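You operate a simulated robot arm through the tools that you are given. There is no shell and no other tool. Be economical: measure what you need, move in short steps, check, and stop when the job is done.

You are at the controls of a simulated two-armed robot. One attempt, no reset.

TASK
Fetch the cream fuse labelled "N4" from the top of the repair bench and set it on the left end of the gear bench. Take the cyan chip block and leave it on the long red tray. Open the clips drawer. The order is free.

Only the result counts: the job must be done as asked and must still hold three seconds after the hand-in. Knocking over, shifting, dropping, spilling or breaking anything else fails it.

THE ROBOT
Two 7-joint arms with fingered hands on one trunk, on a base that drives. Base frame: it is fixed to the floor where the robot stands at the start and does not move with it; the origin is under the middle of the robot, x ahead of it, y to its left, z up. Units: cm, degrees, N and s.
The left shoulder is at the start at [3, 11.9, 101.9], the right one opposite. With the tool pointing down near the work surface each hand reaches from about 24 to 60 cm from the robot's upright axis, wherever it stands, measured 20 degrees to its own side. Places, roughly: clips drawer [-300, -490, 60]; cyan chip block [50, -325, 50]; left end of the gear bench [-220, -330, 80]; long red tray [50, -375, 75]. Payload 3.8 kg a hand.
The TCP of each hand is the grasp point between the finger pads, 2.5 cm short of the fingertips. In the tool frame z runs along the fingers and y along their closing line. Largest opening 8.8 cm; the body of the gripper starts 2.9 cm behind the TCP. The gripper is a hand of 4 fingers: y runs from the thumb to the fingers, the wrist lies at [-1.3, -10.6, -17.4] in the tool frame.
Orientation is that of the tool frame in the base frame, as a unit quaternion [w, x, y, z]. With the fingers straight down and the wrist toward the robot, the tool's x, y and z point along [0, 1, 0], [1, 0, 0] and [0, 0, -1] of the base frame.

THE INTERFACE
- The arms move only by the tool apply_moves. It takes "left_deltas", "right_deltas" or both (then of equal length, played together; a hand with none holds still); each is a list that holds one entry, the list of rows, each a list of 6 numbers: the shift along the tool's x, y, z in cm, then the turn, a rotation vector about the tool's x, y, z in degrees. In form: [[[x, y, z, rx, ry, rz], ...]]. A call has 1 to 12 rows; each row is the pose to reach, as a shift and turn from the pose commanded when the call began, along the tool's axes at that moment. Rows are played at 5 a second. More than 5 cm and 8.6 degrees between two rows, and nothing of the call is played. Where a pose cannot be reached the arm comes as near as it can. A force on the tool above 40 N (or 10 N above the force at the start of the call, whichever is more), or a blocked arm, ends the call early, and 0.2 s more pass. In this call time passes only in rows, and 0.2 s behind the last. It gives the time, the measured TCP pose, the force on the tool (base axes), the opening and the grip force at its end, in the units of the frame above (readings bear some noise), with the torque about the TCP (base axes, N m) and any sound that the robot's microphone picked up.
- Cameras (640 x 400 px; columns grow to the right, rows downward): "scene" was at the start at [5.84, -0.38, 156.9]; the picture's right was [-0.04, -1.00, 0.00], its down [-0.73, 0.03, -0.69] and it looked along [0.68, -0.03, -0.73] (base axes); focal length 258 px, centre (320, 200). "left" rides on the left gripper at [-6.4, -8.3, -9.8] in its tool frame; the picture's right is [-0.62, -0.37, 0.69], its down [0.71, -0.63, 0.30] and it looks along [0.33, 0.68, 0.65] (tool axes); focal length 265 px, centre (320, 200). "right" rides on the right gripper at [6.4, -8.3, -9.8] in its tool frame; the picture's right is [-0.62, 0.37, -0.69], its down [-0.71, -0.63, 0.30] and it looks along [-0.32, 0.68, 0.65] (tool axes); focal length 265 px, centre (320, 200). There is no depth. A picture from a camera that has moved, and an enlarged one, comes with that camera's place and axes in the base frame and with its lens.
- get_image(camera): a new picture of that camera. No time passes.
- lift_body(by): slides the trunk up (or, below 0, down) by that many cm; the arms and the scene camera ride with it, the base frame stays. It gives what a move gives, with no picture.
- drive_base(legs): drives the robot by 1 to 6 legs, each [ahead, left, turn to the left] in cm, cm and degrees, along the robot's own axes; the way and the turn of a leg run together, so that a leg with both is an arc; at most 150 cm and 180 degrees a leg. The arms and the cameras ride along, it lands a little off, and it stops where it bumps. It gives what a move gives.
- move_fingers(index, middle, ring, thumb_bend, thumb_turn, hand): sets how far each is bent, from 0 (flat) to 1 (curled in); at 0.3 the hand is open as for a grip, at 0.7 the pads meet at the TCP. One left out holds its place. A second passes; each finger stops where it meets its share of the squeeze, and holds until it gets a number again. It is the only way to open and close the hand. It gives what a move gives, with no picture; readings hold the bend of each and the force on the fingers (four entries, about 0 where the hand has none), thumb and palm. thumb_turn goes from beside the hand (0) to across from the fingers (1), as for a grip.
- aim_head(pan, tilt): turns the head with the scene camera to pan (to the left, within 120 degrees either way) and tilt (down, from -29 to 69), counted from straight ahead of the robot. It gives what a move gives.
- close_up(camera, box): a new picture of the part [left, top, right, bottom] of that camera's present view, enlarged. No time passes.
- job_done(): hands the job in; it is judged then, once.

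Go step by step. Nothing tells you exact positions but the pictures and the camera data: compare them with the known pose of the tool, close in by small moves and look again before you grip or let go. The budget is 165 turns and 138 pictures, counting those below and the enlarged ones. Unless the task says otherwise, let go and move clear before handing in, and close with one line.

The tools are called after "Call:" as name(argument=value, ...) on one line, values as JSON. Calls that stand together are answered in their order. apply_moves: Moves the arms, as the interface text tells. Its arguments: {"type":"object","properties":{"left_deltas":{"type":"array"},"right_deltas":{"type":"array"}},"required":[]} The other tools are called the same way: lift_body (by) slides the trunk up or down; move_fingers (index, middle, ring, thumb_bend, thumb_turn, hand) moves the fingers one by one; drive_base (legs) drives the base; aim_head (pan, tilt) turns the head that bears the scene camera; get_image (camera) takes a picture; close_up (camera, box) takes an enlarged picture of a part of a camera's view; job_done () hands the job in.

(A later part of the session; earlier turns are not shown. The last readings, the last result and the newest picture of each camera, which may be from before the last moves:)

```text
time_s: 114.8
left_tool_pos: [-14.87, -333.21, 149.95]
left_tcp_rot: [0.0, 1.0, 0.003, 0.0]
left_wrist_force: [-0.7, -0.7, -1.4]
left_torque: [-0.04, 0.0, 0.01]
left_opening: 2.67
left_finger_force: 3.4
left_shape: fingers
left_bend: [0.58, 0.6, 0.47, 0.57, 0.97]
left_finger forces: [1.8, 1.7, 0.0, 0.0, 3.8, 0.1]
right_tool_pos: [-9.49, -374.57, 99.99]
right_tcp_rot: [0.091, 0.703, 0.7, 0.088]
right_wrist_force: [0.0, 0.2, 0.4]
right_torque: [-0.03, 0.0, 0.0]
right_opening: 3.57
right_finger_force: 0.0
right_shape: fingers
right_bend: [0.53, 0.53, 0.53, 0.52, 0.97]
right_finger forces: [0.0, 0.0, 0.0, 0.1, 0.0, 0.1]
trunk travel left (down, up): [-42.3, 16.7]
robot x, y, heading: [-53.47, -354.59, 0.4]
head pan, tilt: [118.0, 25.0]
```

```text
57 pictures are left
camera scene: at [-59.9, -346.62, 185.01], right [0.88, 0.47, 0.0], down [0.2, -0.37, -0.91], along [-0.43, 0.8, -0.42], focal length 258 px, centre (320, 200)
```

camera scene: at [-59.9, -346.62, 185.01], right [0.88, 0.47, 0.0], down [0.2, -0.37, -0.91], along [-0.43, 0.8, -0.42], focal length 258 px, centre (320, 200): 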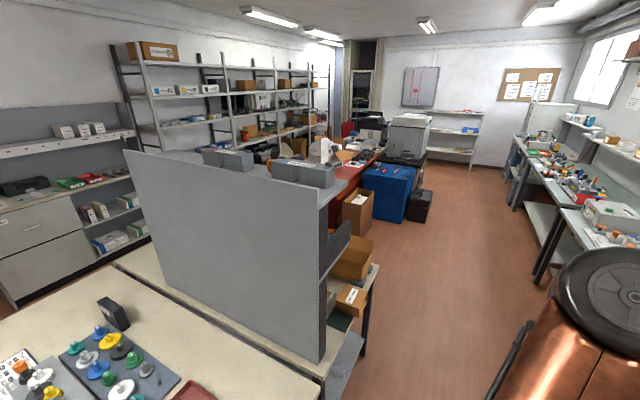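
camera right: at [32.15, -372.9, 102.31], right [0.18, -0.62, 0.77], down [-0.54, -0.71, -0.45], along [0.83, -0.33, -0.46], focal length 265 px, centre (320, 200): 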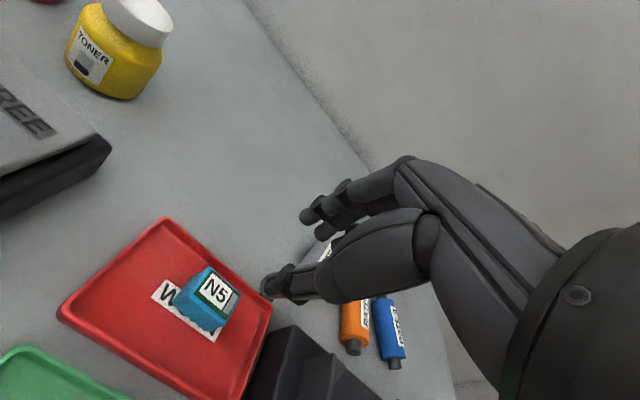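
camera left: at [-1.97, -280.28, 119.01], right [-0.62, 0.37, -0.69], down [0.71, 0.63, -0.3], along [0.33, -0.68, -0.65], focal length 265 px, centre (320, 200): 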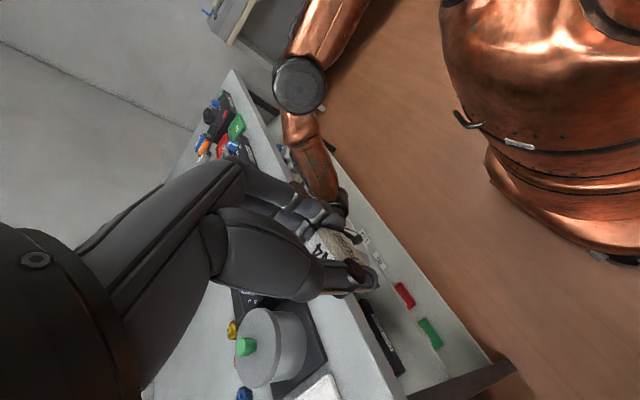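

The gear bench is the near side of the island, with coloured gears on it. Its left end, for someone facing it from the south, is at x≈-220. The back benches' front edge is at y≈-465. I'll move to the aisle's middle and turn to face along it.

Call:
drive_base(legs=[[0, -48, 0], [0, 0, 90], [0, 0, 70]])

Call:
aim_head(pan=-10, tilt=30)

Call:
get_image(camera="scene")

```text
time_s: 124.5
left_tool_pos: [-96.79, -409.5, 149.94]
left_tcp_rot: [0.001, 0.177, 0.984, 0.0]
left_wrist_force: [-0.4, -0.2, 0.4]
left_torque: [0.0, 0.02, 0.02]
left_opening: 2.4
left_finger_force: 3.5
left_shape: fingers
left_bend: [0.6, 0.6, 0.47, 0.57, 0.97]
left_finger forces: [1.3, 2.5, 0.1, 0.1, 3.4, 0.1]
right_tool_pos: [-87.45, -368.7, 99.94]
right_tcp_rot: [-0.07, -0.562, 0.817, 0.106]
right_wrist_force: [-0.5, 0.1, 0.2]
right_torque: [0.0, 0.01, -0.01]
right_opening: 3.58
right_finger_force: 0.0
right_shape: fingers
right_bend: [0.53, 0.53, 0.53, 0.52, 0.97]
right_finger forces: [0.0, 0.0, 0.1, 0.0, 0.0, 0.0]
trunk travel left (down, up): [-42.3, 16.7]
robot x, y, heading: [-53.24, -402.78, 159.5]
head pan, tilt: [118.0, 25.0]
```

```text
time_s: 126.5
left_tool_pos: [-96.81, -409.41, 150.08]
left_tcp_rot: [0.0, 0.176, 0.984, 0.0]
left_wrist_force: [0.6, -0.2, -0.4]
left_torque: [-0.01, 0.01, -0.01]
left_opening: 2.39
left_finger_force: 4.2
left_shape: fingers
left_bend: [0.6, 0.6, 0.47, 0.57, 0.97]
left_finger forces: [1.3, 2.6, 0.0, 0.0, 3.5, 0.0]
right_tool_pos: [-87.29, -368.78, 100.04]
right_tcp_rot: [-0.071, -0.563, 0.817, 0.106]
right_wrist_force: [0.2, 0.8, -0.7]
right_torque: [0.0, 0.02, -0.01]
right_opening: 3.56
right_finger_force: 0.0
right_shape: fingers
right_bend: [0.53, 0.53, 0.53, 0.52, 0.97]
right_finger forces: [0.0, 0.1, 0.0, 0.1, 0.1, 0.0]
trunk travel left (down, up): [-42.3, 16.7]
robot x, y, heading: [-53.29, -402.88, 159.5]
head pan, tilt: [-10.0, 30.0]
```

```text
56 pictures are left
camera scene: at [-59.36, -399.1, 184.21], right [0.51, 0.86, 0.0], down [0.43, -0.25, -0.87], along [-0.75, 0.44, -0.5], focal length 258 px, centre (320, 200)
```

scene: 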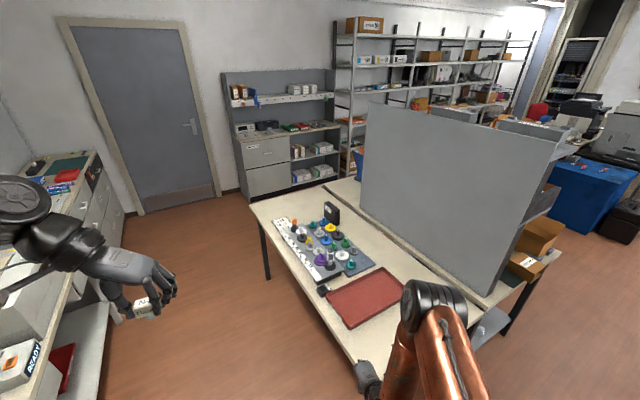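

The grip on the fuse shifted slightly (opening 2.65 → 2.40), so I'll tighten the left hand and look closely before moving on.

Call:
move_fingers(hand="left", index=0.66, middle=0.66, thumb_bend=0.66)

Call:
close_up(camera="left", box=[240, 160, 420, 340])

Call:
close_up(camera="scene", box=[90, 240, 190, 330])

```text
time_s: 127.5
left_tool_pos: [-96.94, -409.42, 149.99]
left_tcp_rot: [0.001, 0.177, 0.984, 0.0]
left_wrist_force: [0.0, -0.1, -1.0]
left_torque: [0.0, 0.04, 0.04]
left_opening: 1.91
left_finger_force: 5.7
left_shape: fingers
left_bend: [0.64, 0.61, 0.47, 0.59, 0.96]
left_finger forces: [1.3, 4.9, 0.0, 0.1, 5.6, 0.0]
right_tool_pos: [-87.36, -368.59, 99.9]
right_tcp_rot: [-0.071, -0.562, 0.817, 0.106]
right_wrist_force: [-0.2, -0.7, 0.7]
right_torque: [0.0, 0.0, -0.04]
right_opening: 3.57
right_finger_force: 0.2
right_shape: fingers
right_bend: [0.53, 0.53, 0.53, 0.52, 0.97]
right_finger forces: [0.0, 0.0, 0.1, 0.1, 0.0, 0.1]
trunk travel left (down, up): [-42.3, 16.7]
robot x, y, heading: [-53.02, -402.83, 159.7]
head pan, tilt: [-10.0, 30.0]
```

```text
2.22 times, centred on (330, 250) of left
camera zoom: at [-93.78, -419.51, 159.83], right [0.45, -0.56, -0.69], down [-0.89, -0.34, -0.3], along [-0.07, 0.75, -0.65], focal length 590 px, centre (298, 89)
```

zoom: 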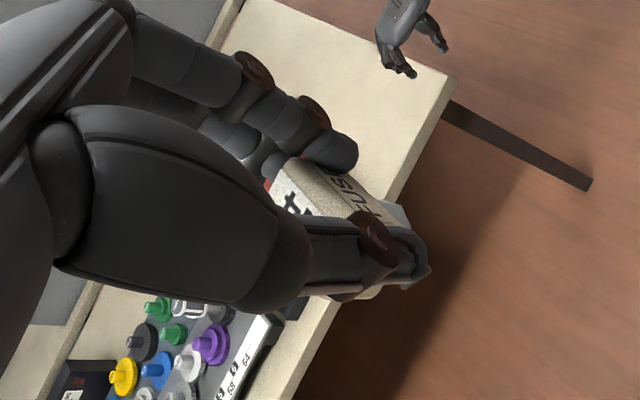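

```text
4.44 times, centred on (140, 285) of scene
camera zoom: at [-59.35, -399.09, 184.21], right [0.51, 0.86, 0.0], down [0.43, -0.25, -0.87], along [-0.75, 0.44, -0.5], focal length 1145 px, centre (1120, -178)
```

zoom: 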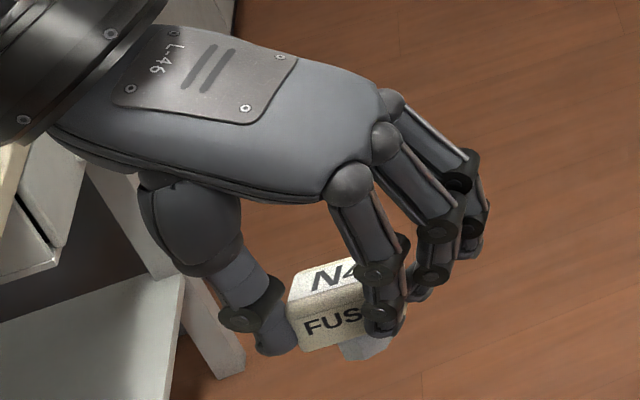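

The fuse has turned slightly in the hand but is pinched firmly between thumb and middle finger. I'll drive on gently along the aisle toward the gear bench's left end.

Call:
drive_base(legs=[[0, 0, 20.5], [75, 0, 0], [76, 0, 0]])

Call:
close_up(camera="left", box=[240, 160, 420, 340])

Call:
get_image(camera="scene")

```text
time_s: 136.4
left_tool_pos: [-241.8, -426.32, 150.0]
left_tcp_rot: [0.001, -0.009, 1.0, 0.0]
left_wrist_force: [-0.1, -0.1, -0.3]
left_torque: [-0.01, 0.0, 0.02]
left_opening: 1.93
left_finger_force: 5.7
left_shape: fingers
left_bend: [0.64, 0.61, 0.47, 0.59, 0.96]
left_finger forces: [1.3, 4.8, 0.1, 0.0, 5.7, 0.1]
right_tool_pos: [-247.75, -384.94, 99.97]
right_tcp_rot: [0.09, 0.705, -0.698, -0.09]
right_wrist_force: [0.6, -1.2, -0.4]
right_torque: [-0.01, 0.02, -0.03]
right_opening: 3.6
right_finger_force: 0.0
right_shape: fingers
right_bend: [0.53, 0.53, 0.53, 0.52, 0.97]
right_finger forces: [0.1, 0.0, 0.1, 0.0, 0.0, 0.0]
trunk travel left (down, up): [-42.3, 16.7]
robot x, y, heading: [-203.33, -404.46, -178.9]
head pan, tilt: [-10.0, 30.0]
```

```text
2.22 times, centred on (330, 250) of left
camera zoom: at [-235.26, -434.51, 159.84], right [0.63, -0.36, -0.69], down [-0.7, -0.64, -0.3], along [-0.34, 0.68, -0.65], focal length 590 px, centre (298, 89)
```

zoom: 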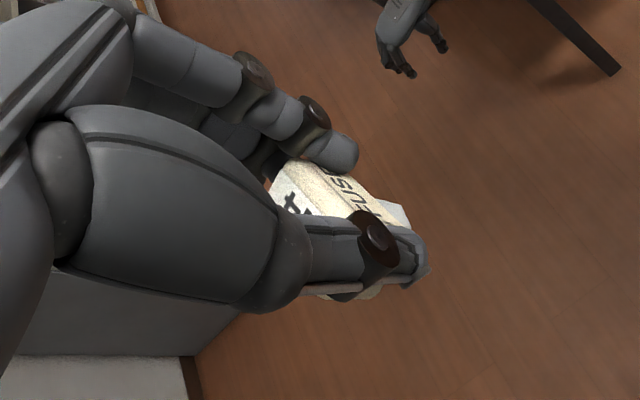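

```text
52 pictures are left
camera scene: at [-210.7, -402.9, 184.21], right [0.16, 0.99, 0.0], down [0.49, -0.08, -0.87], along [-0.86, 0.13, -0.5], focal length 258 px, centre (320, 200)
```

scene: 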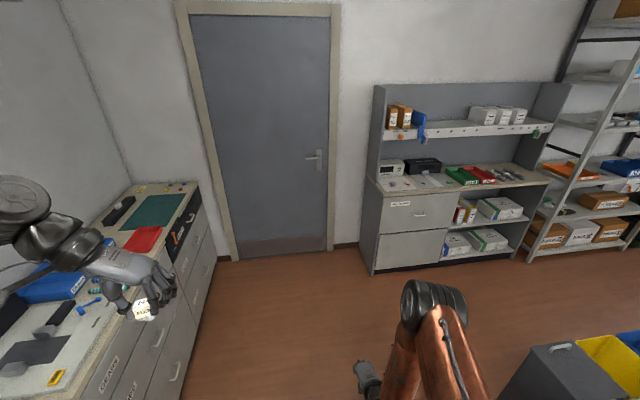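

Now I'll turn to face the gear bench.

Call:
drive_base(legs=[[0, 0, -90.9]])

Call:
aim_head(pan=5, tilt=50)

Call:
get_image(camera="scene")

```text
time_s: 140.6
left_tool_pos: [-225.6, -366.09, 149.96]
left_tcp_rot: [0.0, 0.699, 0.715, 0.0]
left_wrist_force: [0.1, 0.2, 0.4]
left_torque: [0.03, -0.01, -0.02]
left_opening: 1.84
left_finger_force: 6.5
left_shape: fingers
left_bend: [0.64, 0.61, 0.47, 0.59, 0.96]
left_finger forces: [1.0, 4.9, 0.0, 0.1, 5.7, 0.1]
right_tool_pos: [-184.25, -359.84, 99.93]
right_tcp_rot: [0.001, -0.005, 0.992, 0.126]
right_wrist_force: [0.3, 0.4, 0.4]
right_torque: [-0.02, -0.02, 0.05]
right_opening: 3.58
right_finger_force: 0.2
right_shape: fingers
right_bend: [0.53, 0.53, 0.53, 0.52, 0.97]
right_finger forces: [0.1, 0.1, 0.0, 0.0, 0.0, 0.0]
trunk travel left (down, up): [-42.3, 16.7]
robot x, y, heading: [-203.58, -404.27, 91.2]
head pan, tilt: [-10.0, 30.0]
```

```text
time_s: 141.4
left_tool_pos: [-225.67, -366.14, 150.08]
left_tcp_rot: [0.0, 0.699, 0.715, 0.001]
left_wrist_force: [0.7, -0.2, -0.3]
left_torque: [0.01, 0.02, -0.02]
left_opening: 1.86
left_finger_force: 6.2
left_shape: fingers
left_bend: [0.64, 0.61, 0.47, 0.59, 0.96]
left_finger forces: [1.0, 5.1, 0.1, 0.1, 5.6, 0.0]
right_tool_pos: [-184.4, -359.94, 99.93]
right_tcp_rot: [0.002, -0.006, 0.992, 0.127]
right_wrist_force: [0.6, -0.4, 0.4]
right_torque: [-0.01, 0.03, 0.0]
right_opening: 3.6
right_finger_force: 0.0
right_shape: fingers
right_bend: [0.53, 0.53, 0.53, 0.52, 0.97]
right_finger forces: [0.0, 0.0, 0.0, 0.0, 0.0, 0.0]
trunk travel left (down, up): [-42.3, 16.7]
robot x, y, heading: [-203.54, -404.21, 91.1]
head pan, tilt: [5.0, 50.0]
```

```text
51 pictures are left
camera scene: at [-204.51, -398.62, 181.26], right [0.99, 0.11, 0.0], down [0.08, -0.76, -0.64], along [-0.07, 0.64, -0.77], focal length 258 px, centre (320, 200)
```

scene: 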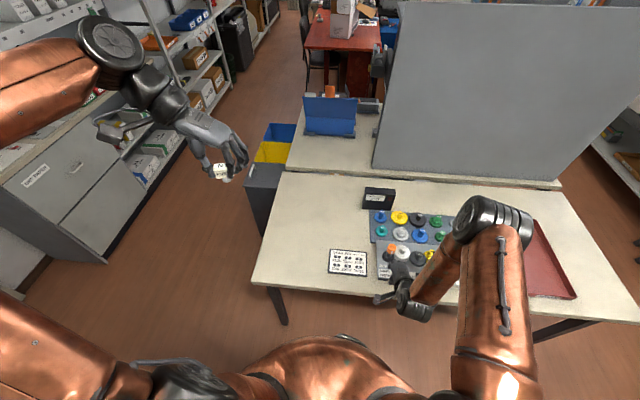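

The gear bench's left end is clear from about x=-235 to -206. I'll raise the right hand, drive 14 cm ahead and extend the left hand over the free spot near (-222, -334).

Call:
apply_moves(right_deltas=[[[0, 1, -4, 0, 0, 0], [0, 2, -8, 0, 0, 0], [0, 3, -12, 0, 0, 0], [0, 4, -16, 0, 0, 0], [0, 5, -20, 0, 0, 0], [0, 5.5, -22, 0, 0, 0]]])

Call:
drive_base(legs=[[14, 0, 0]])

Call:
apply_moves(left_deltas=[[[3, 0.5, 3, 0, 0, 0], [6, 1, 6, 0, 0, 0], [9, 1.5, 9, 0, 0, 0], [12, 2, 12, 0, 0, 0], [15, 2.5, 16, 0, 0, 0], [18, 3, 20, 0, 0, 0], [18, 3, 24, 0, 0, 0], [18, 3, 26, 0, 0, 0], [18, 3, 26, 0, 0, 0]]])

Call:
get_image(camera="scene")

```text
time_s: 142.8
left_tool_pos: [-225.63, -366.22, 150.04]
left_tcp_rot: [0.0, 0.7, 0.714, 0.0]
left_wrist_force: [0.4, 0.3, -0.2]
left_torque: [0.0, 0.01, 0.02]
left_opening: 1.82
left_finger_force: 5.7
left_shape: fingers
left_bend: [0.64, 0.61, 0.47, 0.59, 0.96]
left_finger forces: [1.0, 5.0, 0.0, 0.0, 5.7, 0.1]
right_tool_pos: [-184.53, -360.25, 122.78]
right_tcp_rot: [0.001, -0.006, 0.992, 0.127]
right_wrist_force: [-0.5, -0.3, 0.3]
right_torque: [0.0, -0.01, 0.0]
right_opening: 3.58
right_finger_force: 0.1
right_shape: fingers
right_bend: [0.53, 0.53, 0.53, 0.52, 0.97]
right_finger forces: [0.0, 0.0, 0.0, 0.0, 0.0, 0.1]
trunk travel left (down, up): [-42.3, 16.7]
robot x, y, heading: [-203.64, -404.1, 91.3]
head pan, tilt: [5.0, 50.0]
```

```text
time_s: 144.2
left_tool_pos: [-225.91, -352.19, 149.9]
left_tcp_rot: [0.0, 0.7, 0.714, 0.001]
left_wrist_force: [-0.2, -0.2, 0.8]
left_torque: [0.0, -0.01, 0.01]
left_opening: 1.84
left_finger_force: 5.7
left_shape: fingers
left_bend: [0.64, 0.61, 0.47, 0.59, 0.96]
left_finger forces: [1.0, 5.0, 0.0, 0.1, 5.7, 0.0]
right_tool_pos: [-184.84, -346.22, 122.81]
right_tcp_rot: [0.0, -0.006, 0.992, 0.128]
right_wrist_force: [-0.6, 0.4, 0.1]
right_torque: [-0.03, -0.01, -0.01]
right_opening: 3.57
right_finger_force: 0.1
right_shape: fingers
right_bend: [0.53, 0.53, 0.53, 0.52, 0.97]
right_finger forces: [0.1, 0.0, 0.0, 0.0, 0.0, 0.0]
trunk travel left (down, up): [-42.3, 16.7]
robot x, y, heading: [-203.83, -390.29, 91.1]
head pan, tilt: [5.0, 50.0]
```

```text
refused: row 5 steps farther than a row can; nothing moved
```

```text
50 pictures are left
camera scene: at [-204.8, -384.72, 181.26], right [0.99, 0.11, 0.0], down [0.08, -0.76, -0.64], along [-0.07, 0.64, -0.77], focal length 258 px, centre (320, 200)
```

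scene: 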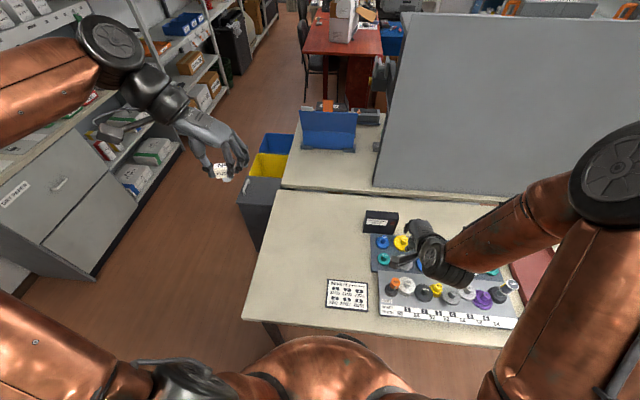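

Call:
apply_moves(left_deltas=[[[3, 0.5, 3, 0, 0, 0], [6, 1, 6, 0, 0, 0], [9, 1.5, 9, 0, 0, 0], [12, 2, 12, 0, 0, 0], [15, 2.5, 15, 0, 0, 0], [17, 3, 18, 0, 0, 0], [17, 3, 22, 0, 0, 0], [17, 3, 26, 0, 0, 0], [17, 3, 26, 0, 0, 0]]])

Call:
get_image(camera="left")

Call:
get_image(camera="scene")

```text
time_s: 146.2
left_tool_pos: [-223.24, -337.81, 123.63]
left_tcp_rot: [-0.001, 0.699, 0.715, 0.0]
left_wrist_force: [0.6, -0.8, -0.4]
left_torque: [0.0, 0.0, 0.02]
left_opening: 1.79
left_finger_force: 6.0
left_shape: fingers
left_bend: [0.64, 0.61, 0.47, 0.59, 0.96]
left_finger forces: [0.9, 5.0, 0.0, 0.1, 5.6, 0.0]
left hand out of reach, approached as far as the arm can: row 4, 5, 6, 7, 8, 9
right_tool_pos: [-184.72, -345.96, 122.79]
right_tcp_rot: [0.0, -0.006, 0.992, 0.128]
right_wrist_force: [-0.1, -0.2, 0.0]
right_torque: [0.04, -0.04, 0.02]
right_opening: 3.57
right_finger_force: 0.0
right_shape: fingers
right_bend: [0.53, 0.53, 0.53, 0.52, 0.97]
right_finger forces: [0.0, 0.0, 0.0, 0.0, 0.0, 0.0]
trunk travel left (down, up): [-42.3, 16.7]
robot x, y, heading: [-204.0, -390.47, 91.2]
head pan, tilt: [5.0, 50.0]
```

```text
49 pictures are left
camera left: at [-231.59, -344.47, 133.33], right [-0.35, -0.63, -0.69], down [-0.65, 0.7, -0.3], along [0.68, 0.34, -0.65], focal length 265 px, centre (320, 200)
```

left: 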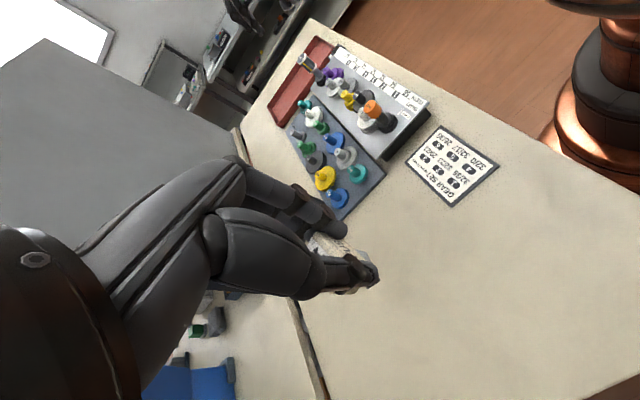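

```text
48 pictures are left
camera scene: at [-204.76, -384.53, 181.26], right [0.99, 0.11, 0.0], down [0.08, -0.76, -0.64], along [-0.07, 0.64, -0.77], focal length 258 px, centre (320, 200)
```

scene: 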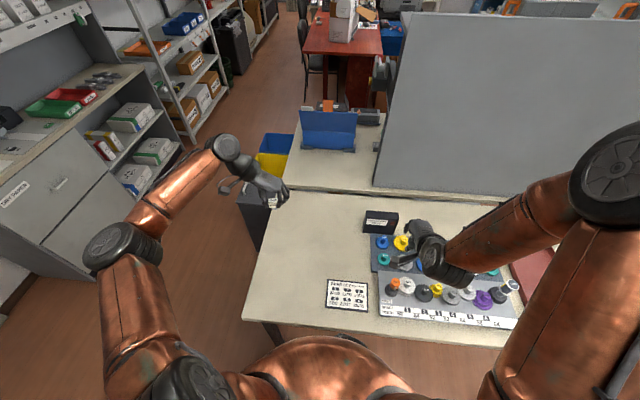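

The left hand is above the free left end at (-223, -338). I'll lower the trunk 22 cm and check.

Call:
lift_body(by=-22)

Call:
get_image(camera="scene")

Call:
get_image(camera="left")

```text
time_s: 148.5
left_tool_pos: [-223.26, -337.87, 101.63]
left_tcp_rot: [-0.001, 0.7, 0.714, 0.001]
left_wrist_force: [0.8, 0.0, -1.0]
left_torque: [-0.02, 0.04, 0.01]
left_opening: 1.75
left_finger_force: 5.7
left_shape: fingers
left_bend: [0.64, 0.61, 0.47, 0.59, 0.96]
left_finger forces: [1.0, 5.0, 0.0, 0.0, 5.6, 0.0]
right_tool_pos: [-184.73, -346.07, 100.76]
right_tcp_rot: [0.001, -0.005, 0.992, 0.127]
right_wrist_force: [-0.4, -0.8, 0.3]
right_torque: [0.03, 0.0, -0.02]
right_opening: 3.57
right_finger_force: 0.0
right_shape: fingers
right_bend: [0.53, 0.53, 0.53, 0.52, 0.97]
right_finger forces: [0.0, 0.1, 0.0, 0.0, 0.0, 0.0]
trunk travel left (down, up): [-20.3, 38.7]
robot x, y, heading: [-203.64, -390.35, 91.3]
head pan, tilt: [5.0, 50.0]
```

```text
47 pictures are left
camera scene: at [-204.8, -384.58, 159.27], right [0.99, 0.11, 0.0], down [0.08, -0.76, -0.64], along [-0.07, 0.64, -0.77], focal length 258 px, centre (320, 200)
```

scene: 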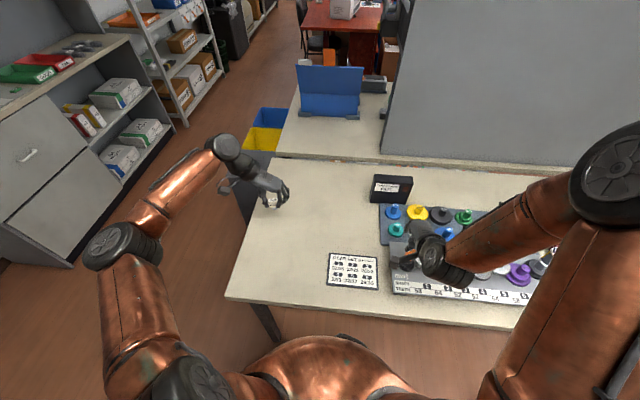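

```text
46 pictures are left
camera left: at [-231.64, -344.53, 111.4], right [-0.35, -0.63, -0.69], down [-0.65, 0.7, -0.3], along [0.68, 0.34, -0.65], focal length 265 px, centre (320, 200)
```

left: 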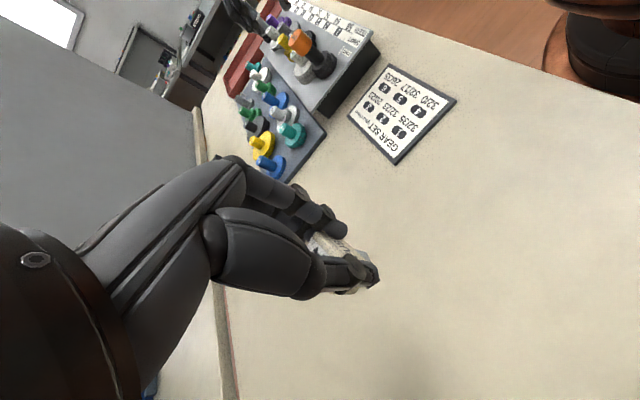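

The bench top here is z≈81, so the fuse should touch at TCP≈84.3. I'll lower the left arm by 13 cm and look.

Call:
apply_moves(left_deltas=[[[0, 0, 3, 0, 0, 0], [0, 0, 6, 0, 0, 0], [0, 0, 9, 0, 0, 0], [0, 0, 12, 0, 0, 0], [0, 0, 13.5, 0, 0, 0], [0, 0, 13.5, 0, 0, 0]]])

Call:
close_up(camera="scene", box=[200, 130, 320, 230])

Call:
close_up(camera="left", box=[240, 160, 420, 340])

```text
time_s: 149.9
left_tool_pos: [-223.7, -338.68, 88.34]
left_tcp_rot: [-0.001, 0.699, 0.715, 0.0]
left_wrist_force: [0.7, 0.2, -2.0]
left_torque: [0.02, 0.01, 0.03]
left_opening: 1.8
left_finger_force: 5.6
left_shape: fingers
left_bend: [0.65, 0.61, 0.47, 0.59, 0.96]
left_finger forces: [0.7, 4.9, 0.1, 0.0, 5.6, 0.0]
left hand out of reach, approached as far as the arm can: row 4, 5, 6
right_tool_pos: [-184.89, -346.15, 100.84]
right_tcp_rot: [0.001, -0.006, 0.992, 0.127]
right_wrist_force: [0.3, 0.1, -0.2]
right_torque: [-0.01, 0.02, -0.03]
right_opening: 3.57
right_finger_force: 0.0
right_shape: fingers
right_bend: [0.53, 0.53, 0.53, 0.52, 0.97]
right_finger forces: [0.1, 0.0, 0.0, 0.0, 0.0, 0.0]
trunk travel left (down, up): [-20.3, 38.7]
robot x, y, heading: [-203.67, -390.25, 91.3]
head pan, tilt: [5.0, 50.0]
```

```text
4.00 times, centred on (260, 180) of scene
camera zoom: at [-204.8, -384.58, 159.26], right [0.99, 0.11, 0.0], down [0.08, -0.76, -0.64], along [-0.07, 0.64, -0.77], focal length 1031 px, centre (560, 280)
```

zoom: 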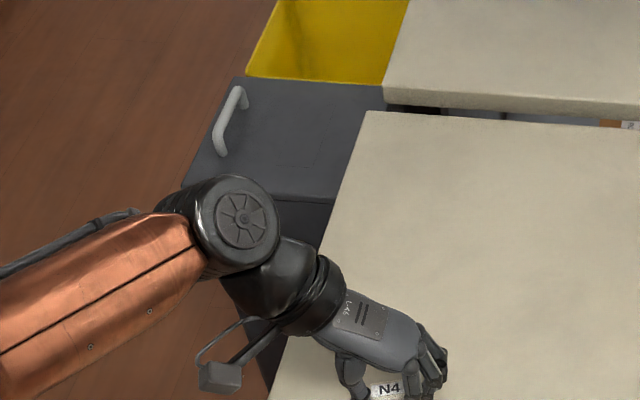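

```text
2.22 times, centred on (330, 250) of left
camera zoom: at [-231.94, -345.4, 98.16], right [-0.35, -0.63, -0.69], down [-0.65, 0.7, -0.3], along [0.68, 0.34, -0.65], focal length 590 px, centre (298, 89)
```

zoom: 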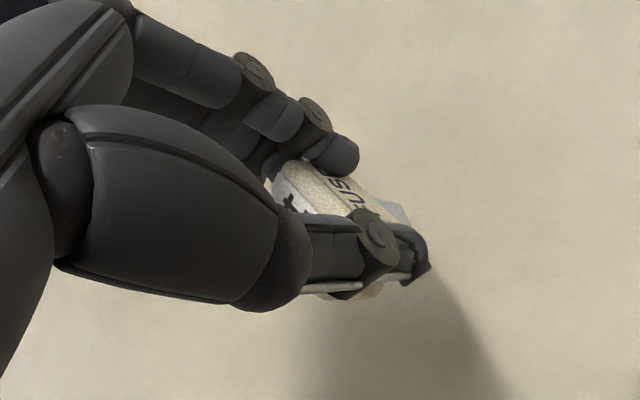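

Now at 88.3 with the arm at its limit. I'll finish with the trunk: 3 cm, then small steps until contact.

Call:
lift_body(by=-3)

Call:
close_up(camera="scene", box=[250, 190, 340, 260])

```text
time_s: 150.7
left_tool_pos: [-223.6, -338.86, 85.4]
left_tcp_rot: [-0.001, 0.699, 0.715, 0.001]
left_wrist_force: [-0.8, 1.3, -0.1]
left_torque: [-0.01, -0.01, -0.02]
left_opening: 1.79
left_finger_force: 6.1
left_shape: fingers
left_bend: [0.65, 0.61, 0.47, 0.59, 0.96]
left_finger forces: [0.8, 5.0, 0.0, 0.0, 5.6, 0.1]
right_tool_pos: [-184.88, -346.03, 97.84]
right_tcp_rot: [0.001, -0.006, 0.992, 0.128]
right_wrist_force: [-0.6, -0.3, -0.4]
right_torque: [0.03, 0.01, 0.01]
right_opening: 3.58
right_finger_force: 0.0
right_shape: fingers
right_bend: [0.53, 0.53, 0.53, 0.52, 0.97]
right_finger forces: [0.0, 0.0, 0.0, 0.0, 0.1, 0.0]
trunk travel left (down, up): [-17.3, 41.7]
robot x, y, heading: [-204.0, -390.31, 91.2]
head pan, tilt: [5.0, 50.0]
```

```text
5.71 times, centred on (295, 225) of scene
camera zoom: at [-204.8, -384.6, 156.26], right [0.99, 0.11, 0.0], down [0.08, -0.76, -0.64], along [-0.07, 0.64, -0.77], focal length 1472 px, centre (463, 57)
```

zoom: 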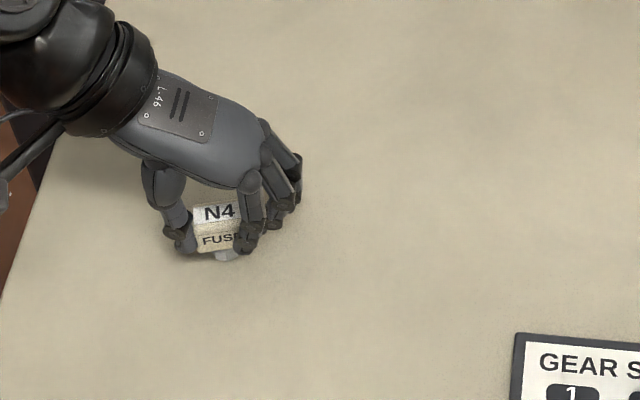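

Call:
lift_body(by=-0.5)

Call:
lift_body(by=-0.3)

Call:
close_up(camera="scene", box=[250, 190, 310, 240])

```text
time_s: 151.2
left_tool_pos: [-223.64, -338.83, 84.84]
left_tcp_rot: [-0.001, 0.699, 0.715, 0.001]
left_wrist_force: [0.1, 1.1, -0.6]
left_torque: [0.0, 0.0, 0.02]
left_opening: 1.8
left_finger_force: 5.8
left_shape: fingers
left_bend: [0.65, 0.61, 0.47, 0.59, 0.96]
left_finger forces: [0.8, 5.0, 0.1, 0.0, 5.6, 0.0]
right_tool_pos: [-184.75, -346.04, 97.35]
right_tcp_rot: [0.001, -0.006, 0.992, 0.126]
right_wrist_force: [0.4, 0.0, 0.2]
right_torque: [-0.03, 0.0, 0.0]
right_opening: 3.58
right_finger_force: 0.1
right_shape: fingers
right_bend: [0.53, 0.53, 0.53, 0.52, 0.97]
right_finger forces: [0.0, 0.0, 0.0, 0.1, 0.1, 0.1]
trunk travel left (down, up): [-16.8, 42.2]
robot x, y, heading: [-203.74, -390.31, 90.9]
head pan, tilt: [5.0, 50.0]
```

```text
time_s: 151.7
left_tool_pos: [-223.56, -338.83, 84.55]
left_tcp_rot: [-0.001, 0.699, 0.715, 0.001]
left_wrist_force: [0.4, -0.4, -0.2]
left_torque: [0.02, 0.03, 0.04]
left_opening: 1.76
left_finger_force: 5.9
left_shape: fingers
left_bend: [0.65, 0.61, 0.47, 0.59, 0.96]
left_finger forces: [0.8, 5.0, 0.0, 0.0, 5.7, 0.0]
right_tool_pos: [-184.78, -346.14, 97.02]
right_tcp_rot: [0.001, -0.006, 0.992, 0.126]
right_wrist_force: [-0.4, 0.3, -0.2]
right_torque: [0.01, -0.02, 0.0]
right_opening: 3.57
right_finger_force: 0.0
right_shape: fingers
right_bend: [0.53, 0.53, 0.53, 0.52, 0.97]
right_finger forces: [0.1, 0.0, 0.0, 0.0, 0.0, 0.0]
trunk travel left (down, up): [-16.5, 42.5]
robot x, y, heading: [-203.94, -390.34, 91.0]
head pan, tilt: [5.0, 50.0]
```

```text
8.00 times, centred on (280, 215) of scene
camera zoom: at [-204.8, -384.58, 155.46], right [0.99, 0.11, 0.0], down [0.08, -0.76, -0.64], along [-0.07, 0.64, -0.77], focal length 2061 px, centre (640, 80)
```

zoom: 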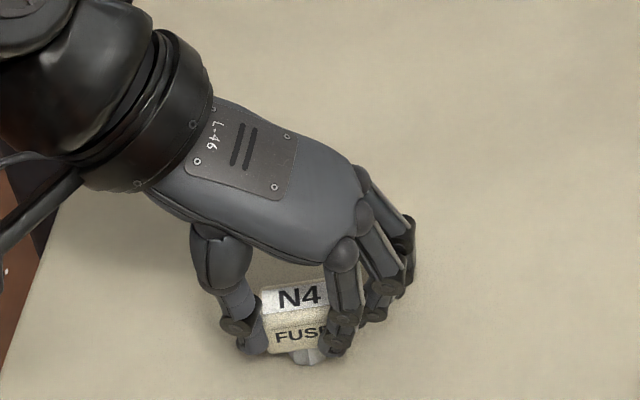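

Call:
lift_body(by=-0.4)

Call:
lift_body(by=-0.3)

```text
time_s: 152.2
left_tool_pos: [-223.71, -338.71, 84.24]
left_tcp_rot: [0.0, 0.699, 0.715, 0.001]
left_wrist_force: [1.1, -1.2, 5.0]
left_torque: [-0.01, -0.05, -0.02]
left_opening: 1.78
left_finger_force: 6.6
left_shape: fingers
left_bend: [0.65, 0.61, 0.47, 0.59, 0.96]
left_finger forces: [1.3, 5.9, 0.0, 0.0, 6.4, 0.0]
right_tool_pos: [-184.89, -346.24, 96.6]
right_tcp_rot: [0.001, -0.006, 0.992, 0.128]
right_wrist_force: [-0.5, -0.3, -0.5]
right_torque: [0.01, -0.01, -0.01]
right_opening: 3.57
right_finger_force: 0.1
right_shape: fingers
right_bend: [0.53, 0.53, 0.53, 0.52, 0.97]
right_finger forces: [0.1, 0.1, 0.0, 0.0, 0.0, 0.1]
trunk travel left (down, up): [-16.1, 42.9]
robot x, y, heading: [-204.01, -390.24, 91.3]
head pan, tilt: [5.0, 50.0]
```

```text
time_s: 152.8
left_tool_pos: [-223.57, -338.7, 83.99]
left_tcp_rot: [-0.001, 0.699, 0.715, 0.001]
left_wrist_force: [0.2, -1.1, 9.7]
left_torque: [-0.01, 0.01, -0.01]
left_opening: 1.72
left_finger_force: 7.3
left_shape: fingers
left_bend: [0.65, 0.61, 0.47, 0.59, 0.96]
left_finger forces: [1.3, 6.4, 0.0, 0.0, 7.1, 0.1]
right_tool_pos: [-184.78, -346.17, 96.32]
right_tcp_rot: [0.001, -0.006, 0.992, 0.128]
right_wrist_force: [-0.4, 0.1, 0.4]
right_torque: [0.0, -0.03, 0.0]
right_opening: 3.58
right_finger_force: 0.0
right_shape: fingers
right_bend: [0.53, 0.53, 0.53, 0.52, 0.97]
right_finger forces: [0.0, 0.0, 0.0, 0.0, 0.0, 0.1]
trunk travel left (down, up): [-15.8, 43.2]
robot x, y, heading: [-203.76, -389.98, 91.2]
head pan, tilt: [5.0, 50.0]
```

Contact made. I'll ease up slightly, free the index finger first, then open thumb and middle.

Call:
lift_body(by=0.2)

Call:
move_fingers(hand="left", index=0.5, middle=0.53, ring=0.45, thumb_bend=0.52)

Call:
close_up(camera="scene", box=[250, 190, 310, 240])

Call:
close_up(camera="left", box=[240, 160, 420, 340])

```text
time_s: 153.3
left_tool_pos: [-223.61, -338.89, 84.0]
left_tcp_rot: [0.0, 0.699, 0.715, 0.0]
left_wrist_force: [0.3, -0.4, 5.0]
left_torque: [0.04, 0.0, 0.01]
left_opening: 1.71
left_finger_force: 7.0
left_shape: fingers
left_bend: [0.65, 0.6, 0.47, 0.59, 0.96]
left_finger forces: [1.1, 6.1, 0.0, 0.1, 5.9, 0.1]
right_tool_pos: [-184.78, -346.07, 96.51]
right_tcp_rot: [0.0, -0.007, 0.992, 0.128]
right_wrist_force: [0.1, -0.7, -0.4]
right_torque: [0.01, -0.02, 0.0]
right_opening: 3.6
right_finger_force: 0.1
right_shape: fingers
right_bend: [0.53, 0.53, 0.53, 0.52, 0.97]
right_finger forces: [0.0, 0.0, 0.0, 0.1, 0.1, 0.1]
trunk travel left (down, up): [-16.0, 43.0]
robot x, y, heading: [-203.44, -390.31, 91.0]
head pan, tilt: [5.0, 50.0]
```

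```text
time_s: 154.3
left_tool_pos: [-223.59, -338.71, 84.06]
left_tcp_rot: [0.0, 0.699, 0.715, 0.0]
left_wrist_force: [0.7, -0.4, -0.1]
left_torque: [-0.02, 0.01, -0.01]
left_opening: 3.91
left_finger_force: 0.1
left_shape: fingers
left_bend: [0.5, 0.53, 0.45, 0.52, 0.97]
left_finger forces: [0.0, 0.0, 0.1, 0.0, 0.1, 0.0]
right_tool_pos: [-184.69, -346.08, 96.6]
right_tcp_rot: [0.001, -0.006, 0.992, 0.126]
right_wrist_force: [0.0, 0.0, -0.3]
right_torque: [-0.01, -0.02, 0.0]
right_opening: 3.59
right_finger_force: 0.0
right_shape: fingers
right_bend: [0.53, 0.53, 0.53, 0.52, 0.97]
right_finger forces: [0.0, 0.1, 0.0, 0.0, 0.0, 0.0]
trunk travel left (down, up): [-16.0, 43.0]
robot x, y, heading: [-203.78, -390.05, 91.3]
head pan, tilt: [5.0, 50.0]
```

```text
8.00 times, centred on (280, 215) of scene
camera zoom: at [-204.8, -384.58, 154.96], right [0.99, 0.11, 0.0], down [0.08, -0.76, -0.64], along [-0.07, 0.64, -0.77], focal length 2061 px, centre (640, 80)
```

zoom: 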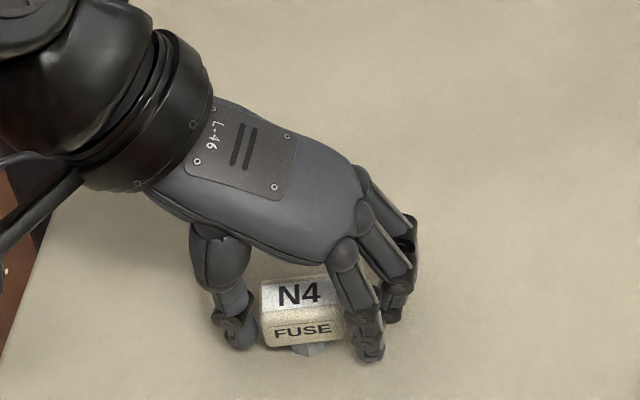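

```text
2.22 times, centred on (330, 250) of left
camera zoom: at [-231.94, -345.39, 93.88], right [-0.35, -0.63, -0.69], down [-0.65, 0.7, -0.3], along [0.68, 0.34, -0.65], focal length 590 px, centre (298, 89)
```

zoom: 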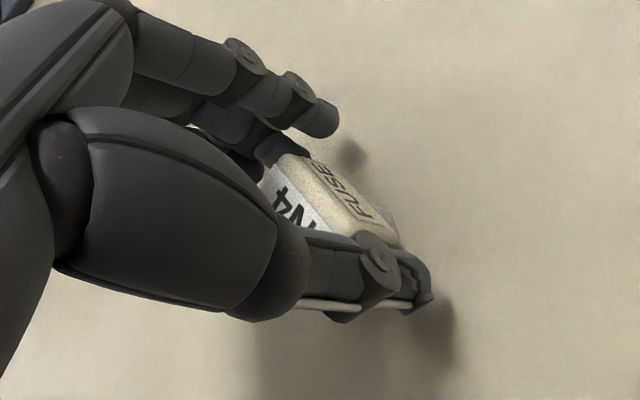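

The fuse stands upright and free. I'll open a bit wider and lift away with the trunk.

Call:
move_fingers(hand="left", index=0.42, middle=0.45, thumb_bend=0.45)

Call:
lift_body(by=12)

Call:
get_image(camera="scene")

```text
time_s: 155.3
left_tool_pos: [-223.63, -338.78, 84.13]
left_tcp_rot: [0.0, 0.699, 0.715, 0.001]
left_wrist_force: [0.7, 0.6, 0.1]
left_torque: [0.0, 0.0, 0.0]
left_opening: 5.53
left_finger_force: 0.0
left_shape: fingers
left_bend: [0.42, 0.45, 0.45, 0.45, 0.97]
left_finger forces: [0.1, 0.0, 0.1, 0.1, 0.0, 0.0]
right_tool_pos: [-184.86, -345.94, 96.44]
right_tcp_rot: [0.001, -0.006, 0.992, 0.127]
right_wrist_force: [0.1, -0.3, 0.1]
right_torque: [-0.02, -0.01, 0.02]
right_opening: 3.58
right_finger_force: 0.1
right_shape: fingers
right_bend: [0.53, 0.53, 0.53, 0.52, 0.97]
right_finger forces: [0.1, 0.0, 0.1, 0.0, 0.0, 0.0]
trunk travel left (down, up): [-16.0, 43.0]
robot x, y, heading: [-203.74, -390.08, 91.2]
head pan, tilt: [5.0, 50.0]
```

```text
time_s: 156.8
left_tool_pos: [-223.65, -338.67, 95.97]
left_tcp_rot: [-0.001, 0.699, 0.716, 0.001]
left_wrist_force: [-0.2, 0.2, -0.4]
left_torque: [-0.02, 0.01, -0.01]
left_opening: 5.56
left_finger_force: 0.0
left_shape: fingers
left_bend: [0.42, 0.45, 0.45, 0.45, 0.97]
left_finger forces: [0.0, 0.1, 0.0, 0.0, 0.0, 0.0]
right_tool_pos: [-184.87, -346.02, 108.4]
right_tcp_rot: [0.001, -0.005, 0.992, 0.127]
right_wrist_force: [0.3, -0.3, 0.0]
right_torque: [0.01, 0.01, 0.01]
right_opening: 3.58
right_finger_force: 0.0
right_shape: fingers
right_bend: [0.53, 0.53, 0.53, 0.52, 0.97]
right_finger forces: [0.0, 0.0, 0.0, 0.1, 0.0, 0.0]
trunk travel left (down, up): [-28.0, 31.0]
robot x, y, heading: [-203.78, -389.99, 91.1]
head pan, tilt: [5.0, 50.0]
```

```text
39 pictures are left
camera scene: at [-204.81, -384.56, 166.94], right [0.99, 0.11, 0.0], down [0.08, -0.76, -0.64], along [-0.07, 0.64, -0.77], focal length 258 px, centre (320, 200)
```

scene: 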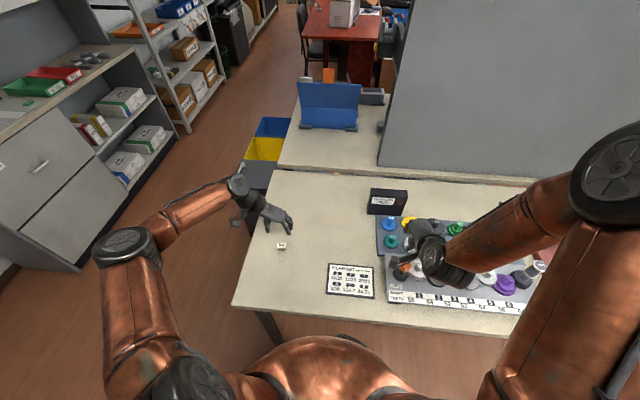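

The fuse stands on the gear bench's left end. Next the clips drawer: I'll raise a little, back off, and turn toward the drawer cabinet on the south wall.

Call:
lift_body(by=12)

Call:
drive_base(legs=[[-12, 0, 0], [0, 0, 89], [40, 0, 0], [0, 0, 45]])

Call:
aim_head(pan=25, tilt=40)

Call:
get_image(camera="scene")

```text
time_s: 158.3
left_tool_pos: [-223.68, -338.74, 107.99]
left_tcp_rot: [-0.001, 0.699, 0.715, 0.0]
left_wrist_force: [-0.2, 0.1, -0.7]
left_torque: [0.01, -0.01, -0.02]
left_opening: 5.51
left_finger_force: 0.0
left_shape: fingers
left_bend: [0.42, 0.45, 0.45, 0.45, 0.97]
left_finger forces: [0.1, 0.1, 0.1, 0.0, 0.1, 0.1]
right_tool_pos: [-184.78, -346.16, 120.46]
right_tcp_rot: [0.001, -0.007, 0.992, 0.127]
right_wrist_force: [0.3, 0.7, 0.6]
right_torque: [-0.03, 0.02, 0.01]
right_opening: 3.57
right_finger_force: 0.1
right_shape: fingers
right_bend: [0.53, 0.53, 0.53, 0.52, 0.97]
right_finger forces: [0.1, 0.0, 0.0, 0.1, 0.1, 0.0]
trunk travel left (down, up): [-40.0, 19.0]
robot x, y, heading: [-203.82, -390.08, 91.2]
head pan, tilt: [5.0, 50.0]
```

```text
time_s: 167.5
left_tool_pos: [-266.54, -452.99, 108.11]
left_tcp_rot: [-0.001, -0.391, 0.92, 0.0]
left_wrist_force: [-0.7, 0.9, -1.5]
left_torque: [-0.01, 0.0, 0.03]
left_opening: 5.56
left_finger_force: 0.0
left_shape: fingers
left_bend: [0.42, 0.45, 0.45, 0.45, 0.97]
left_finger forces: [0.0, 0.0, 0.0, 0.0, 0.0, 0.0]
right_tool_pos: [-288.76, -420.33, 120.42]
right_tcp_rot: [0.117, 0.918, -0.376, -0.049]
right_wrist_force: [1.1, 0.1, 0.4]
right_torque: [0.01, -0.04, 0.04]
right_opening: 3.55
right_finger_force: 0.1
right_shape: fingers
right_bend: [0.53, 0.53, 0.53, 0.52, 0.97]
right_finger forces: [0.1, 0.0, 0.1, 0.1, 0.0, 0.0]
trunk travel left (down, up): [-40.0, 19.0]
robot x, y, heading: [-243.82, -402.8, -134.1]
head pan, tilt: [5.0, 50.0]
```

```text
time_s: 168.3
left_tool_pos: [-266.56, -453.04, 108.05]
left_tcp_rot: [0.0, -0.391, 0.921, -0.001]
left_wrist_force: [-0.6, 0.0, 0.0]
left_torque: [-0.04, -0.01, 0.01]
left_opening: 5.55
left_finger_force: 0.0
left_shape: fingers
left_bend: [0.42, 0.45, 0.45, 0.45, 0.97]
left_finger forces: [0.0, 0.1, 0.0, 0.1, 0.0, 0.1]
right_tool_pos: [-288.81, -420.26, 120.51]
right_tcp_rot: [0.117, 0.918, -0.376, -0.05]
right_wrist_force: [-0.1, -0.2, 0.3]
right_torque: [0.0, 0.01, 0.02]
right_opening: 3.54
right_finger_force: 0.0
right_shape: fingers
right_bend: [0.53, 0.53, 0.53, 0.52, 0.97]
right_finger forces: [0.0, 0.0, 0.0, 0.0, 0.1, 0.1]
trunk travel left (down, up): [-40.0, 19.0]
robot x, y, heading: [-244.01, -402.77, -134.2]
head pan, tilt: [25.0, 40.0]
```

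```text
38 pictures are left
camera scene: at [-245.62, -409.39, 180.37], right [-0.94, 0.33, 0.0], down [0.21, 0.61, -0.77], along [-0.25, -0.72, -0.64], focal length 258 px, centre (320, 200)
```

scene: 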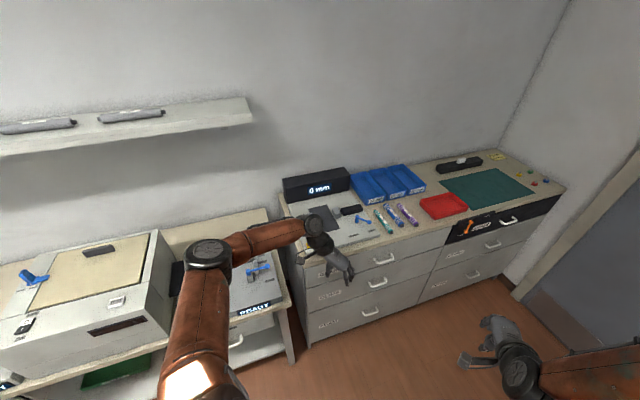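

Call:
close_up(camera="scene", box=[290, 180, 570, 350])

```text
2.29 times, centred on (430, 265) of scene
camera zoom: at [-245.62, -409.39, 180.37], right [-0.94, 0.33, 0.0], down [0.21, 0.61, -0.77], along [-0.25, -0.72, -0.64], focal length 589 px, centre (69, 51)
```

zoom: 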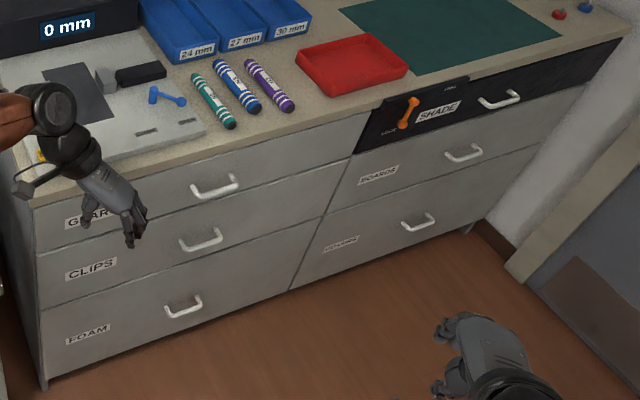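

The left column reads GEARS, CLIPS, FOAM, so CLIPS is the middle drawer with its handle near (-299, -470, 60). I'll retract the left arm, line up facing south with the right arm in front of that handle, and lower the trunk in steps.

Call:
apply_moves(left_deltas=[[[-3, 0, -3, 0, 0, 0], [-6, 0, -6, 0, 0, 0], [-9, 0, -9, 0, 0, 0], [-12, 0, -12, 0, 0, 0], [-15, 0, -15, 0, 0, 0], [-17, 0, -19, 0, 0, 0], [-17, 0, -23, 0, 0, 0], [-17, 0, -27, 0, 0, 0]]])

Call:
drive_base(legs=[[0, 0, 44.2], [5, -43, 0]])

Call:
aim_head(pan=-5, tilt=50)

Call:
get_image(camera="scene")

```text
time_s: 170.2
left_tool_pos: [-254.65, -440.92, 135.04]
left_tcp_rot: [-0.001, -0.39, 0.921, -0.001]
left_wrist_force: [0.1, -1.2, -0.8]
left_torque: [-0.04, 0.02, 0.0]
left_opening: 5.54
left_finger_force: 0.0
left_shape: fingers
left_bend: [0.42, 0.45, 0.45, 0.45, 0.97]
left_finger forces: [0.1, 0.1, 0.0, 0.1, 0.0, 0.0]
right_tool_pos: [-288.75, -420.24, 120.59]
right_tcp_rot: [0.117, 0.918, -0.376, -0.051]
right_wrist_force: [-0.2, -0.2, 0.0]
right_torque: [-0.01, -0.04, 0.02]
right_opening: 3.57
right_finger_force: 0.1
right_shape: fingers
right_bend: [0.53, 0.53, 0.53, 0.52, 0.97]
right_finger forces: [0.0, 0.1, 0.1, 0.1, 0.0, 0.0]
trunk travel left (down, up): [-40.0, 19.0]
robot x, y, heading: [-244.12, -402.65, -134.1]
head pan, tilt: [25.0, 40.0]
```

```text
time_s: 174.8
left_tool_pos: [-268.3, -442.46, 135.07]
left_tcp_rot: [-0.001, -0.707, 0.707, -0.001]
left_wrist_force: [-0.6, 0.5, 0.0]
left_torque: [-0.01, 0.04, 0.01]
left_opening: 5.53
left_finger_force: 0.0
left_shape: fingers
left_bend: [0.42, 0.45, 0.45, 0.45, 0.97]
left_finger forces: [0.0, 0.1, 0.1, 0.0, 0.0, 0.1]
right_tool_pos: [-307.01, -451.25, 120.44]
right_tcp_rot: [0.127, 0.992, -0.006, -0.002]
right_wrist_force: [1.0, 0.4, -0.6]
right_torque: [0.0, -0.01, -0.01]
right_opening: 3.57
right_finger_force: 0.0
right_shape: fingers
right_bend: [0.53, 0.53, 0.53, 0.52, 0.97]
right_finger forces: [0.1, 0.1, 0.0, 0.0, 0.0, 0.0]
trunk travel left (down, up): [-40.0, 19.0]
robot x, y, heading: [-286.83, -407.85, -90.0]
head pan, tilt: [25.0, 40.0]
```

```text
time_s: 175.8
left_tool_pos: [-268.11, -442.55, 134.99]
left_tcp_rot: [0.001, 0.707, -0.707, 0.001]
left_wrist_force: [0.8, -0.7, -0.4]
left_torque: [0.03, 0.01, 0.0]
left_opening: 5.53
left_finger_force: 0.1
left_shape: fingers
left_bend: [0.42, 0.45, 0.45, 0.45, 0.97]
left_finger forces: [0.1, 0.1, 0.0, 0.0, 0.0, 0.0]
right_tool_pos: [-307.08, -451.29, 120.52]
right_tcp_rot: [0.128, 0.992, -0.006, -0.002]
right_wrist_force: [0.2, 0.6, 0.2]
right_torque: [0.02, 0.01, 0.0]
right_opening: 3.57
right_finger_force: 0.1
right_shape: fingers
right_bend: [0.53, 0.53, 0.53, 0.52, 0.97]
right_finger forces: [0.0, 0.0, 0.1, 0.0, 0.1, 0.0]
trunk travel left (down, up): [-40.0, 19.0]
robot x, y, heading: [-286.92, -407.21, -90.0]
head pan, tilt: [-5.0, 50.0]
```

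```text
36 pictures are left
camera scene: at [-287.81, -413.33, 178.96], right [-1.0, 0.09, 0.0], down [0.07, 0.76, -0.64], along [-0.06, -0.64, -0.77], focal length 258 px, centre (320, 200)
```

scene: 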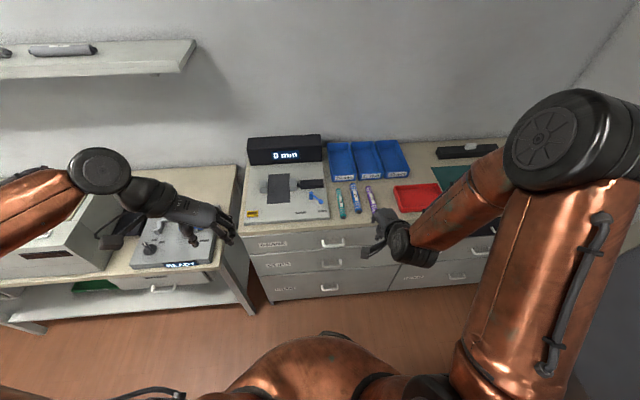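

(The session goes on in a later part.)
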